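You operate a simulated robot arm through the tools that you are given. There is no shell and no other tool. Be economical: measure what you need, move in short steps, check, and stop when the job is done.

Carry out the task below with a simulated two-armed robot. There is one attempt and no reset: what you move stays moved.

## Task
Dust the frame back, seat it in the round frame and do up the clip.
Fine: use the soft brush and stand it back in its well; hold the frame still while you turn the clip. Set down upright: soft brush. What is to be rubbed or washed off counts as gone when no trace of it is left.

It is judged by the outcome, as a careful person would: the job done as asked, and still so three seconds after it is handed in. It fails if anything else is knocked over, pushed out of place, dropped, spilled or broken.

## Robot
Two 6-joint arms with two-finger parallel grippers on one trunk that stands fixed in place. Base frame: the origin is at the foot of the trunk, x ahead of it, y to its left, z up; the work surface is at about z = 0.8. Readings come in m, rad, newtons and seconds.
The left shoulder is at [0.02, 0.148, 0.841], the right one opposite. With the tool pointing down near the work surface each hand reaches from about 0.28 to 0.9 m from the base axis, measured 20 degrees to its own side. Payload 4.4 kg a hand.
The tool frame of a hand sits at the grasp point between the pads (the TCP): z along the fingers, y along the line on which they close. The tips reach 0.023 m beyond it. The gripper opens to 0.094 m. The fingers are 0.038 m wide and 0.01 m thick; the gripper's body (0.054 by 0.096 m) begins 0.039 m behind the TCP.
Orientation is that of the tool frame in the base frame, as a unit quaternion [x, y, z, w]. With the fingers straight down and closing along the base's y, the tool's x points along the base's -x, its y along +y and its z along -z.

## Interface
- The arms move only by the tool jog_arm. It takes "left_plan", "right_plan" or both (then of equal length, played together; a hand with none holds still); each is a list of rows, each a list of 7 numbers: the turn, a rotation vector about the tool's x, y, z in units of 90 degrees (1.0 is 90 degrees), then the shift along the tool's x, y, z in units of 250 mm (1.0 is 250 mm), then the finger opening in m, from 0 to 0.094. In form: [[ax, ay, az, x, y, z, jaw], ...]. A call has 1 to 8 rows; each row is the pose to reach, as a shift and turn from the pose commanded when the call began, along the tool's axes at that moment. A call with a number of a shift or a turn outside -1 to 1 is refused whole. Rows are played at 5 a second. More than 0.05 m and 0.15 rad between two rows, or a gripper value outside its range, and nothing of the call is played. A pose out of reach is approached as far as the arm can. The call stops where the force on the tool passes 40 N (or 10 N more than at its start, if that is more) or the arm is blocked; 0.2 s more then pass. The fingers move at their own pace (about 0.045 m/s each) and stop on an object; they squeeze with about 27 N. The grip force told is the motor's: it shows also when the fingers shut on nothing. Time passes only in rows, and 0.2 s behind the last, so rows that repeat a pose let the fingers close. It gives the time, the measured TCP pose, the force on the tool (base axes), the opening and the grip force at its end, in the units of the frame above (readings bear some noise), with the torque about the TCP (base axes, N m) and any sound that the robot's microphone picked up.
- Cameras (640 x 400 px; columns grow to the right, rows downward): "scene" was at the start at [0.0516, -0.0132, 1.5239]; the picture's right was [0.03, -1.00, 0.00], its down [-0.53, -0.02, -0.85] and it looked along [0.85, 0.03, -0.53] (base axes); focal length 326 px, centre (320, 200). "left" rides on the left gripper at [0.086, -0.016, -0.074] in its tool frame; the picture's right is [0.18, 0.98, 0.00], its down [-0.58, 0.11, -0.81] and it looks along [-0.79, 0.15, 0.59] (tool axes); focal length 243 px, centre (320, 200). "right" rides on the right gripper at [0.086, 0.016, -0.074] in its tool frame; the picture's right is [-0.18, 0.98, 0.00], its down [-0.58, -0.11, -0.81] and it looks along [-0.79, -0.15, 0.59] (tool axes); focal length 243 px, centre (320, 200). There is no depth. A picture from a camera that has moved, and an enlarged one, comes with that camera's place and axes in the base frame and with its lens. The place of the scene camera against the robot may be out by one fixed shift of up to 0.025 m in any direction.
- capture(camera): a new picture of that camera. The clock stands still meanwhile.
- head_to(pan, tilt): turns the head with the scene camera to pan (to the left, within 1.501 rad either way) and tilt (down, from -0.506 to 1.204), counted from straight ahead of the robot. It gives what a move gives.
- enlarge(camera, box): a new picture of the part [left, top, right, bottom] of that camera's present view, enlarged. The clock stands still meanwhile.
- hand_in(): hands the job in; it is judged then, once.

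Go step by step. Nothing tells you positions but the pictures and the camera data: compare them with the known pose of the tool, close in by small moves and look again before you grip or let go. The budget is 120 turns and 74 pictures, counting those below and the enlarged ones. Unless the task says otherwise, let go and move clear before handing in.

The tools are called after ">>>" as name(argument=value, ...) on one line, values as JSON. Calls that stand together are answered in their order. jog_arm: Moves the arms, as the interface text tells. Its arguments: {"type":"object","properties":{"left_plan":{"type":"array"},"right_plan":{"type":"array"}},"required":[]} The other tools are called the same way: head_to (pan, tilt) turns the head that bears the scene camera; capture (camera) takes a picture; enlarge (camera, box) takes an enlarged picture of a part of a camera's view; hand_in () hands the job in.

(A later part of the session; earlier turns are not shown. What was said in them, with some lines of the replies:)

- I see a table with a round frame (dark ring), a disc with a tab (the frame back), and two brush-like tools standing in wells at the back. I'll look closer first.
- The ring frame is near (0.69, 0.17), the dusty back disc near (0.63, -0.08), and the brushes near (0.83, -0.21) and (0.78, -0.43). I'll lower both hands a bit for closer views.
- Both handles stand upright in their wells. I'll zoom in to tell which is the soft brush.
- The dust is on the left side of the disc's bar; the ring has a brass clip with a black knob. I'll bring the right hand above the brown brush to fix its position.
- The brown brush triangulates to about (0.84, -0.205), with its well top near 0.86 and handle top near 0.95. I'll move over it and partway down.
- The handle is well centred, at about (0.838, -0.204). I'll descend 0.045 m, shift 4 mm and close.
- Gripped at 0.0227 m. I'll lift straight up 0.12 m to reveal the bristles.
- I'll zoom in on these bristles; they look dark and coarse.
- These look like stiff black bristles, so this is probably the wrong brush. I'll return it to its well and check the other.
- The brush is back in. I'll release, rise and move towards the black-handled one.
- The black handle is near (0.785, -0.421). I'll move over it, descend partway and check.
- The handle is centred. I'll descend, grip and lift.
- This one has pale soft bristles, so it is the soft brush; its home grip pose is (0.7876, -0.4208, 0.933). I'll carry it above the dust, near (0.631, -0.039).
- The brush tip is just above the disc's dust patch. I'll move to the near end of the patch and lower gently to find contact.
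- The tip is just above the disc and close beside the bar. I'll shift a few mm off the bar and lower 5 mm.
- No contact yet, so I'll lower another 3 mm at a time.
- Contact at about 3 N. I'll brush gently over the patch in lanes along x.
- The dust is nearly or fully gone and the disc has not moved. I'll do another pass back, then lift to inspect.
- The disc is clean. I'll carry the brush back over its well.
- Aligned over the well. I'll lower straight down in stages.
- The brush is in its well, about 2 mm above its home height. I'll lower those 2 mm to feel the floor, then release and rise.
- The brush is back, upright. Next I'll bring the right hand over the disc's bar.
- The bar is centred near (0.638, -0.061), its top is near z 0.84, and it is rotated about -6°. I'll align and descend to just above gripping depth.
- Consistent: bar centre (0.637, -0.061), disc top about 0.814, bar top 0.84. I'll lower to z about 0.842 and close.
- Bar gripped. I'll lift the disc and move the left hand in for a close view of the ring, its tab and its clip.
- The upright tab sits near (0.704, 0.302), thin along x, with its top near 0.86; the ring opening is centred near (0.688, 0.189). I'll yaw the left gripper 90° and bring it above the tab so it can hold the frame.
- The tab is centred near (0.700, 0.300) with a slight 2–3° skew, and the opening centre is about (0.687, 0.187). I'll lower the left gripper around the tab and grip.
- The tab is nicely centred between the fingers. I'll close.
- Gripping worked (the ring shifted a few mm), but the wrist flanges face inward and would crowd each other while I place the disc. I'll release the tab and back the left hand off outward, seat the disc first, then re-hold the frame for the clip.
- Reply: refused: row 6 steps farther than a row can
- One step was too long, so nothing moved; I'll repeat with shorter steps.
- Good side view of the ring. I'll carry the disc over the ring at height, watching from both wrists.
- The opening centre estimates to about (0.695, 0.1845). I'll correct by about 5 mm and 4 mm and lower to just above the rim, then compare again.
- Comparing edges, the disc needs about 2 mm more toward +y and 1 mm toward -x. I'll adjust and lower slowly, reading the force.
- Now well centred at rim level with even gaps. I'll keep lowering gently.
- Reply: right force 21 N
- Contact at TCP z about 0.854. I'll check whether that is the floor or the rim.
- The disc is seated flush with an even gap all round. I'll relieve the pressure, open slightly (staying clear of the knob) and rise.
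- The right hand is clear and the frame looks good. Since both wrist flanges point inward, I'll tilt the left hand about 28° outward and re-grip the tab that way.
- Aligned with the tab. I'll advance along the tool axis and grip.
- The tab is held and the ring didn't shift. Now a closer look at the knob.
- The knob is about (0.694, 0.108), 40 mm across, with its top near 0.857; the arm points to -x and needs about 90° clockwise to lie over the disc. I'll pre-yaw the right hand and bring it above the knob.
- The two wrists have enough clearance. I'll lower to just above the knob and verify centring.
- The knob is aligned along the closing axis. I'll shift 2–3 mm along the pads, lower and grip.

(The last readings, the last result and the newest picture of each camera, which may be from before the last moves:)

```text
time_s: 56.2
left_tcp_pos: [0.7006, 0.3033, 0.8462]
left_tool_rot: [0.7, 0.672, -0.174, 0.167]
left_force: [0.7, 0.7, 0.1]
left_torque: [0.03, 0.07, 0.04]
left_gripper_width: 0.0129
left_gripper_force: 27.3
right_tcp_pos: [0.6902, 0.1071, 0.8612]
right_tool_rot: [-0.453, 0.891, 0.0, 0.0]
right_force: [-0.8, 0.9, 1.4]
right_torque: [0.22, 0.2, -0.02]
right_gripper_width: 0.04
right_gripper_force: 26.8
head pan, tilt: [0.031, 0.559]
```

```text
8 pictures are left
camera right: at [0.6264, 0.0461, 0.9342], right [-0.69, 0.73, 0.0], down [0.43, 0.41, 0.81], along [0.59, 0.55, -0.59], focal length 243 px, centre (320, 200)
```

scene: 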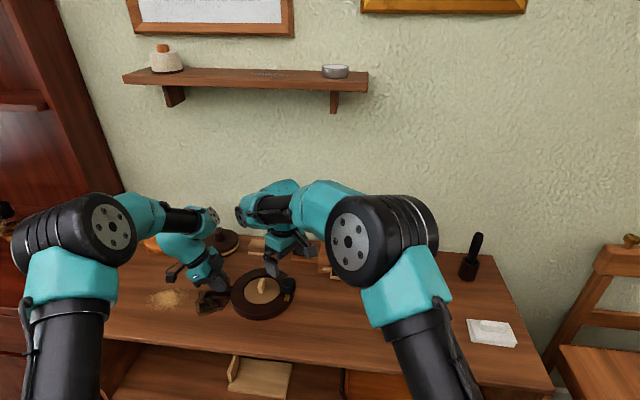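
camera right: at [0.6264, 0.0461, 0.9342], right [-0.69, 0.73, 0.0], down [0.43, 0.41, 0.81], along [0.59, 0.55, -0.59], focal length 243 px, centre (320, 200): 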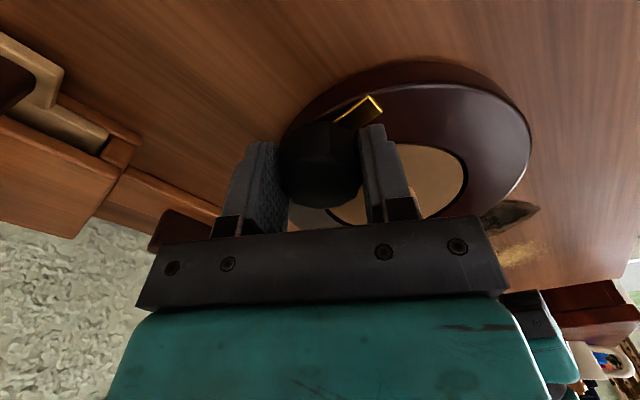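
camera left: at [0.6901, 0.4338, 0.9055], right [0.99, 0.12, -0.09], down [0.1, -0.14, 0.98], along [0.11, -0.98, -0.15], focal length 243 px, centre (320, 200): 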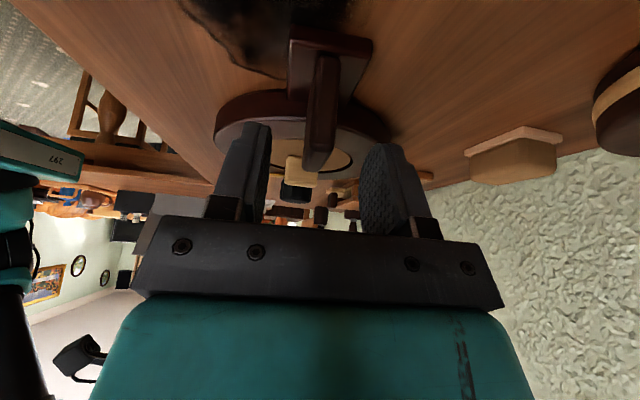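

Knob gripped. I'll turn it clockwise (seen from above) in small steps with the left hand holding the frame.

>>> jog_arm(right_plan=[[0, 0, 0.08, 0, 0, 0, 0], [0, 0, 0.16, 0, 0, 0, 0], [0, 0, 0.24, 0, 0, 0, 0], [0, 0, 0.32, 0, 0, 0, 0], [0, 0, 0.4, 0, 0, 0, 0], [0, 0, 0.48, 0, 0, 0, 0]])

>>> enlarge(camera="scene", box=[210, 240, 330, 325])

```text
time_s: 57.6
left_tcp_pos: [0.7012, 0.3045, 0.8458]
left_tool_rot: [0.699, 0.672, -0.175, 0.168]
left_force: [6.3, -11.6, -1.1]
left_torque: [0.34, 0.03, 1.1]
left_gripper_width: 0.0126
left_gripper_force: 27.1
right_tcp_pos: [0.6903, 0.1088, 0.8612]
right_tool_rot: [-0.094, 0.996, 0.0, 0.0]
right_force: [-9.7, 17.8, 15.7]
right_torque: [0.59, 0.3, 0.11]
right_gripper_width: 0.0399
right_gripper_force: 26.7
head pan, tilt: [0.031, 0.559]
```

```text
4.71 times, centred on (270, 282) of scene
camera zoom: at [0.0513, -0.0131, 1.5239], right [0.03, -1.0, 0.0], down [-0.53, -0.02, -0.85], along [0.85, 0.03, -0.53], focal length 1532 px, centre (555, -188)
```

zoom: 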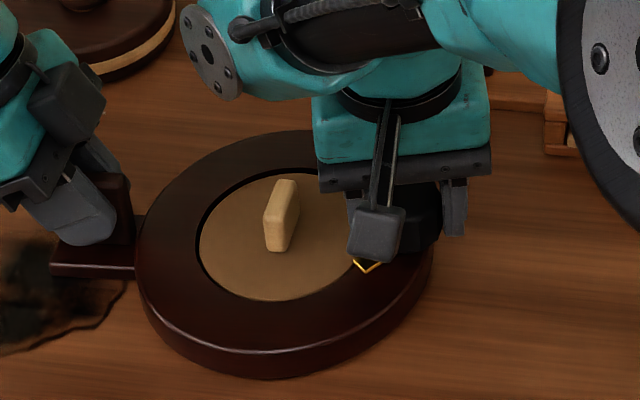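

The clip is turning (now about 45°), with some side load building. I'll relieve 2 mm in the force direction and continue turning.

>>> jog_arm(right_plan=[[0, 0, 0.0, 0.0025, 0.009, -0.004, 0], [0, 0, 0.08, 0.0025, 0.009, -0.004, 0], [0, 0, 0.16, 0.0025, 0.009, -0.004, 0], [0, 0, 0.24, 0.0025, 0.009, -0.004, 0]])

```text
time_s: 58.6
left_tcp_pos: [0.7003, 0.304, 0.8465]
left_tool_rot: [0.7, 0.672, -0.174, 0.168]
left_force: [3.3, -21.4, 2.0]
left_torque: [-0.06, 0.2, 0.82]
left_gripper_width: 0.0129
left_gripper_force: 27.4
right_tcp_pos: [0.6884, 0.1112, 0.8604]
right_tool_rot: [0.094, 0.996, 0.0, 0.0]
right_force: [-2.9, 22.5, -0.6]
right_torque: [-0.2, -0.34, 0.11]
right_gripper_width: 0.04
right_gripper_force: 27.3
head pan, tilt: [0.031, 0.559]
```

There is tension in y, so I'll ease the right hand 3 mm toward the frame and continue to about 85°.

>>> jog_arm(right_plan=[[0, 0, 0.0, 0.002, 0.012, 0, 0], [0, 0, 0.07, 0.002, 0.012, 0, 0], [0, 0, 0.14, 0.002, 0.012, 0, 0], [0, 0, 0.21, 0.002, 0.012, 0, 0], [0, 0, 0.21, 0.002, 0.012, 0, 0]])

>>> enlarge(camera="scene", box=[210, 240, 330, 325])

```text
time_s: 59.8
left_tcp_pos: [0.7006, 0.3051, 0.8467]
left_tool_rot: [0.7, 0.672, -0.175, 0.168]
left_force: [1.2, -1.2, 1.7]
left_torque: [-0.84, 0.13, 0.35]
left_gripper_width: 0.0127
left_gripper_force: 26.6
right_tcp_pos: [0.6903, 0.113, 0.8614]
right_tool_rot: [0.257, 0.966, 0.001, 0.0]
right_force: [-2.3, 1.0, -2.2]
right_torque: [0.24, -0.09, 0.0]
right_gripper_width: 0.0401
right_gripper_force: 26.7
head pan, tilt: [0.031, 0.559]
```

```text
4.71 times, centred on (270, 282) of scene
camera zoom: at [0.0517, -0.0132, 1.5239], right [0.03, -1.0, 0.0], down [-0.53, -0.02, -0.85], along [0.85, 0.03, -0.53], focal length 1532 px, centre (555, -188)
```

zoom: 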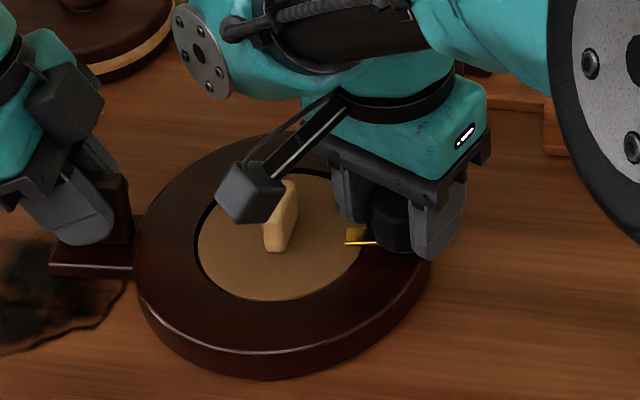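

The clip now points over the disc. I'll turn a few more degrees to make sure it reaches full closure, checking for a stop.

>>> jog_arm(right_plan=[[0, 0, 0.035, 0, 0, 0, 0], [0, 0, 0.07, 0, 0, 0, 0], [0, 0, 0.07, 0, 0, 0, 0]])

```text
time_s: 60.6
left_tcp_pos: [0.7014, 0.3038, 0.8466]
left_tool_rot: [0.7, 0.672, -0.174, 0.168]
left_force: [-0.6, 0.8, 1.6]
left_torque: [0.1, -0.04, -0.17]
left_gripper_width: 0.0132
left_gripper_force: 27.1
right_tcp_pos: [0.6894, 0.113, 0.8602]
right_tool_rot: [0.309, 0.951, 0.0, -0.001]
right_force: [0.2, -0.8, -0.4]
right_torque: [-0.39, 0.1, 0.2]
right_gripper_width: 0.0396
right_gripper_force: 26.8
head pan, tilt: [0.031, 0.559]
```

Turned a full 90° with little load. I'll release the knob and rise straight up, then look.

>>> jog_arm(right_plan=[[0, 0, 0, 0, 0, 0, 0.05], [0, 0, 0, 0, 0, 0, 0.06], [0, 0, 0, 0, 0, 0, 0.06], [0, 0, 0, 0, 0, -0.1, 0.06], [0, 0, 0, 0, 0, -0.26, 0.06], [0, 0, 0, 0, 0, -0.42, 0.06]])

>>> jog_arm(right_plan=[[0, 0, -0.09, 0, -0.16, 0, 0.06], [0, 0, -0.18, 0, -0.32, 0, 0.06], [0, 0, -0.27, 0, -0.48, 0, 0.06], [0, 0, -0.36, 0, -0.64, 0, 0.06]])

>>> enlarge(camera="scene", box=[210, 240, 330, 325])

```text
time_s: 62.0
left_tcp_pos: [0.7005, 0.3044, 0.8463]
left_tool_rot: [0.7, 0.672, -0.175, 0.168]
left_force: [-0.8, 0.7, 0.3]
left_torque: [0.4, 0.0, -0.01]
left_gripper_width: 0.0129
left_gripper_force: 27.2
right_tcp_pos: [0.6869, 0.1125, 0.9646]
right_tool_rot: [0.308, 0.951, -0.001, 0.0]
right_force: [-0.4, -0.8, -0.7]
right_torque: [-0.02, -0.01, -0.02]
right_gripper_width: 0.0599
right_gripper_force: 0.2
head pan, tilt: [0.031, 0.559]
```

```text
time_s: 63.0
left_tcp_pos: [0.6997, 0.3045, 0.847]
left_tool_rot: [0.7, 0.672, -0.175, 0.167]
left_force: [1.0, -0.9, -0.1]
left_torque: [0.34, 0.02, 0.0]
left_gripper_width: 0.0128
left_gripper_force: 27.0
right_tcp_pos: [0.5935, -0.0171, 0.9642]
right_tool_rot: [0.031, 1.0, 0.0, -0.001]
right_force: [-0.6, 0.3, 0.3]
right_torque: [-0.01, -0.01, -0.01]
right_gripper_width: 0.0597
right_gripper_force: 0.1
head pan, tilt: [0.031, 0.559]
```

```text
4.71 times, centred on (270, 282) of scene
camera zoom: at [0.0518, -0.0131, 1.5239], right [0.03, -1.0, 0.0], down [-0.53, -0.02, -0.85], along [0.85, 0.03, -0.53], focal length 1532 px, centre (555, -188)
```

zoom: 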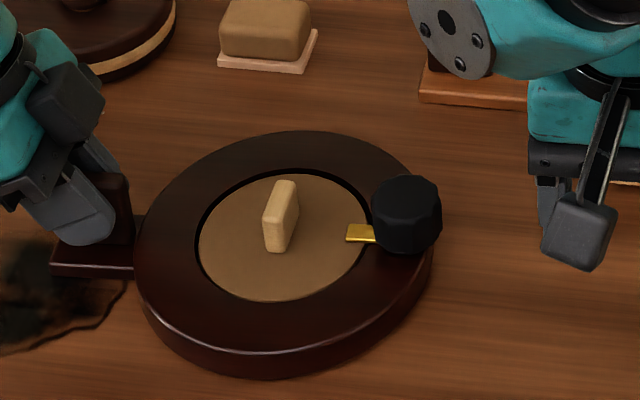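

The clip lies over the disc edge, with the back seated. I'll release the tab and withdraw the left hand along its tilted axis.

>>> jog_arm(left_plan=[[0, 0, 0, 0, 0, 0, 0.03], [0, 0, 0, 0, 0, 0, 0.05], [0, 0, 0, 0, 0, 0, 0.05], [0, 0, 0, 0, 0, -0.14, 0.05], [0, 0, 0, 0, 0, -0.3, 0.05], [0, 0, 0, 0, 0, -0.48, 0.05], [0, 0, 0, 0, 0, -0.64, 0.05]], right_plan=[[0, 0, 0, 0, 0, 0, 0.06], [0, 0, 0, 0, 0, 0, 0.06], [0, 0, 0, 0, 0, 0, 0.06], [0, 0, 0, 0.1, -0.1, -0.1, 0.06], [0, 0, 0, 0.2, -0.2, -0.16, 0.06], [0, 0, 0, 0.3, -0.3, -0.2, 0.06], [0, 0, 0, 0.4, -0.4, -0.24, 0.06]])

>>> capture(camera="scene")

>>> enlarge(camera="scene", box=[190, 235, 330, 330])

```text
time_s: 64.6
left_tcp_pos: [0.7055, 0.3792, 0.9867]
left_tool_rot: [0.7, 0.672, -0.175, 0.166]
left_force: [0.1, 0.8, -1.2]
left_torque: [-0.05, 0.03, -0.04]
left_gripper_width: 0.0497
left_gripper_force: 0.0
right_tcp_pos: [0.4892, -0.1097, 1.025]
right_tool_rot: [0.032, 0.999, 0.0, 0.0]
right_force: [0.5, 0.3, -0.5]
right_torque: [0.0, 0.03, -0.03]
right_gripper_width: 0.0598
right_gripper_force: 0.0
head pan, tilt: [0.031, 0.559]
```

```text
4 pictures are left
```

scene: 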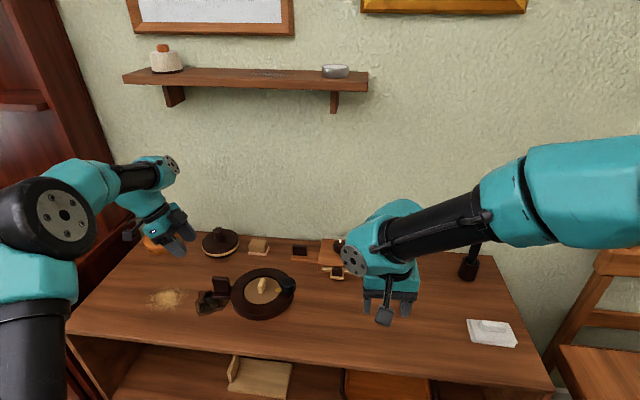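

```text
4.21 times, centred on (260, 282) of scene
camera zoom: at [0.0522, -0.013, 1.5239], right [0.03, -1.0, 0.0], down [-0.53, -0.02, -0.85], along [0.85, 0.03, -0.53], focal length 1370 px, centre (573, -147)
```

zoom: 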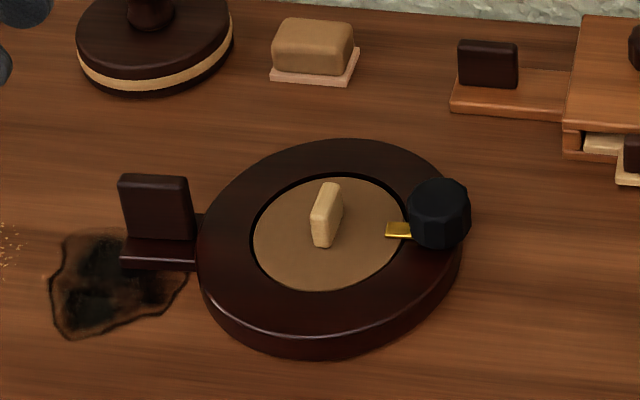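

The back is clean and seated, the clip is done up, the brushes stand in their wells, and both hands are clear; I'm handing in.

>>> hand_in()

```text
The job is handed in.
```

The frame back is dusted with no trace left, seated in the round frame, and the clip is turned over it. The left hand held the frame still while the clip turned, and the soft brush stands upright in its well.

I first lifted the wrong, stiff brush and put it back in its own well. The frame also shifted about 8 mm on the table when I first gripped its tab.
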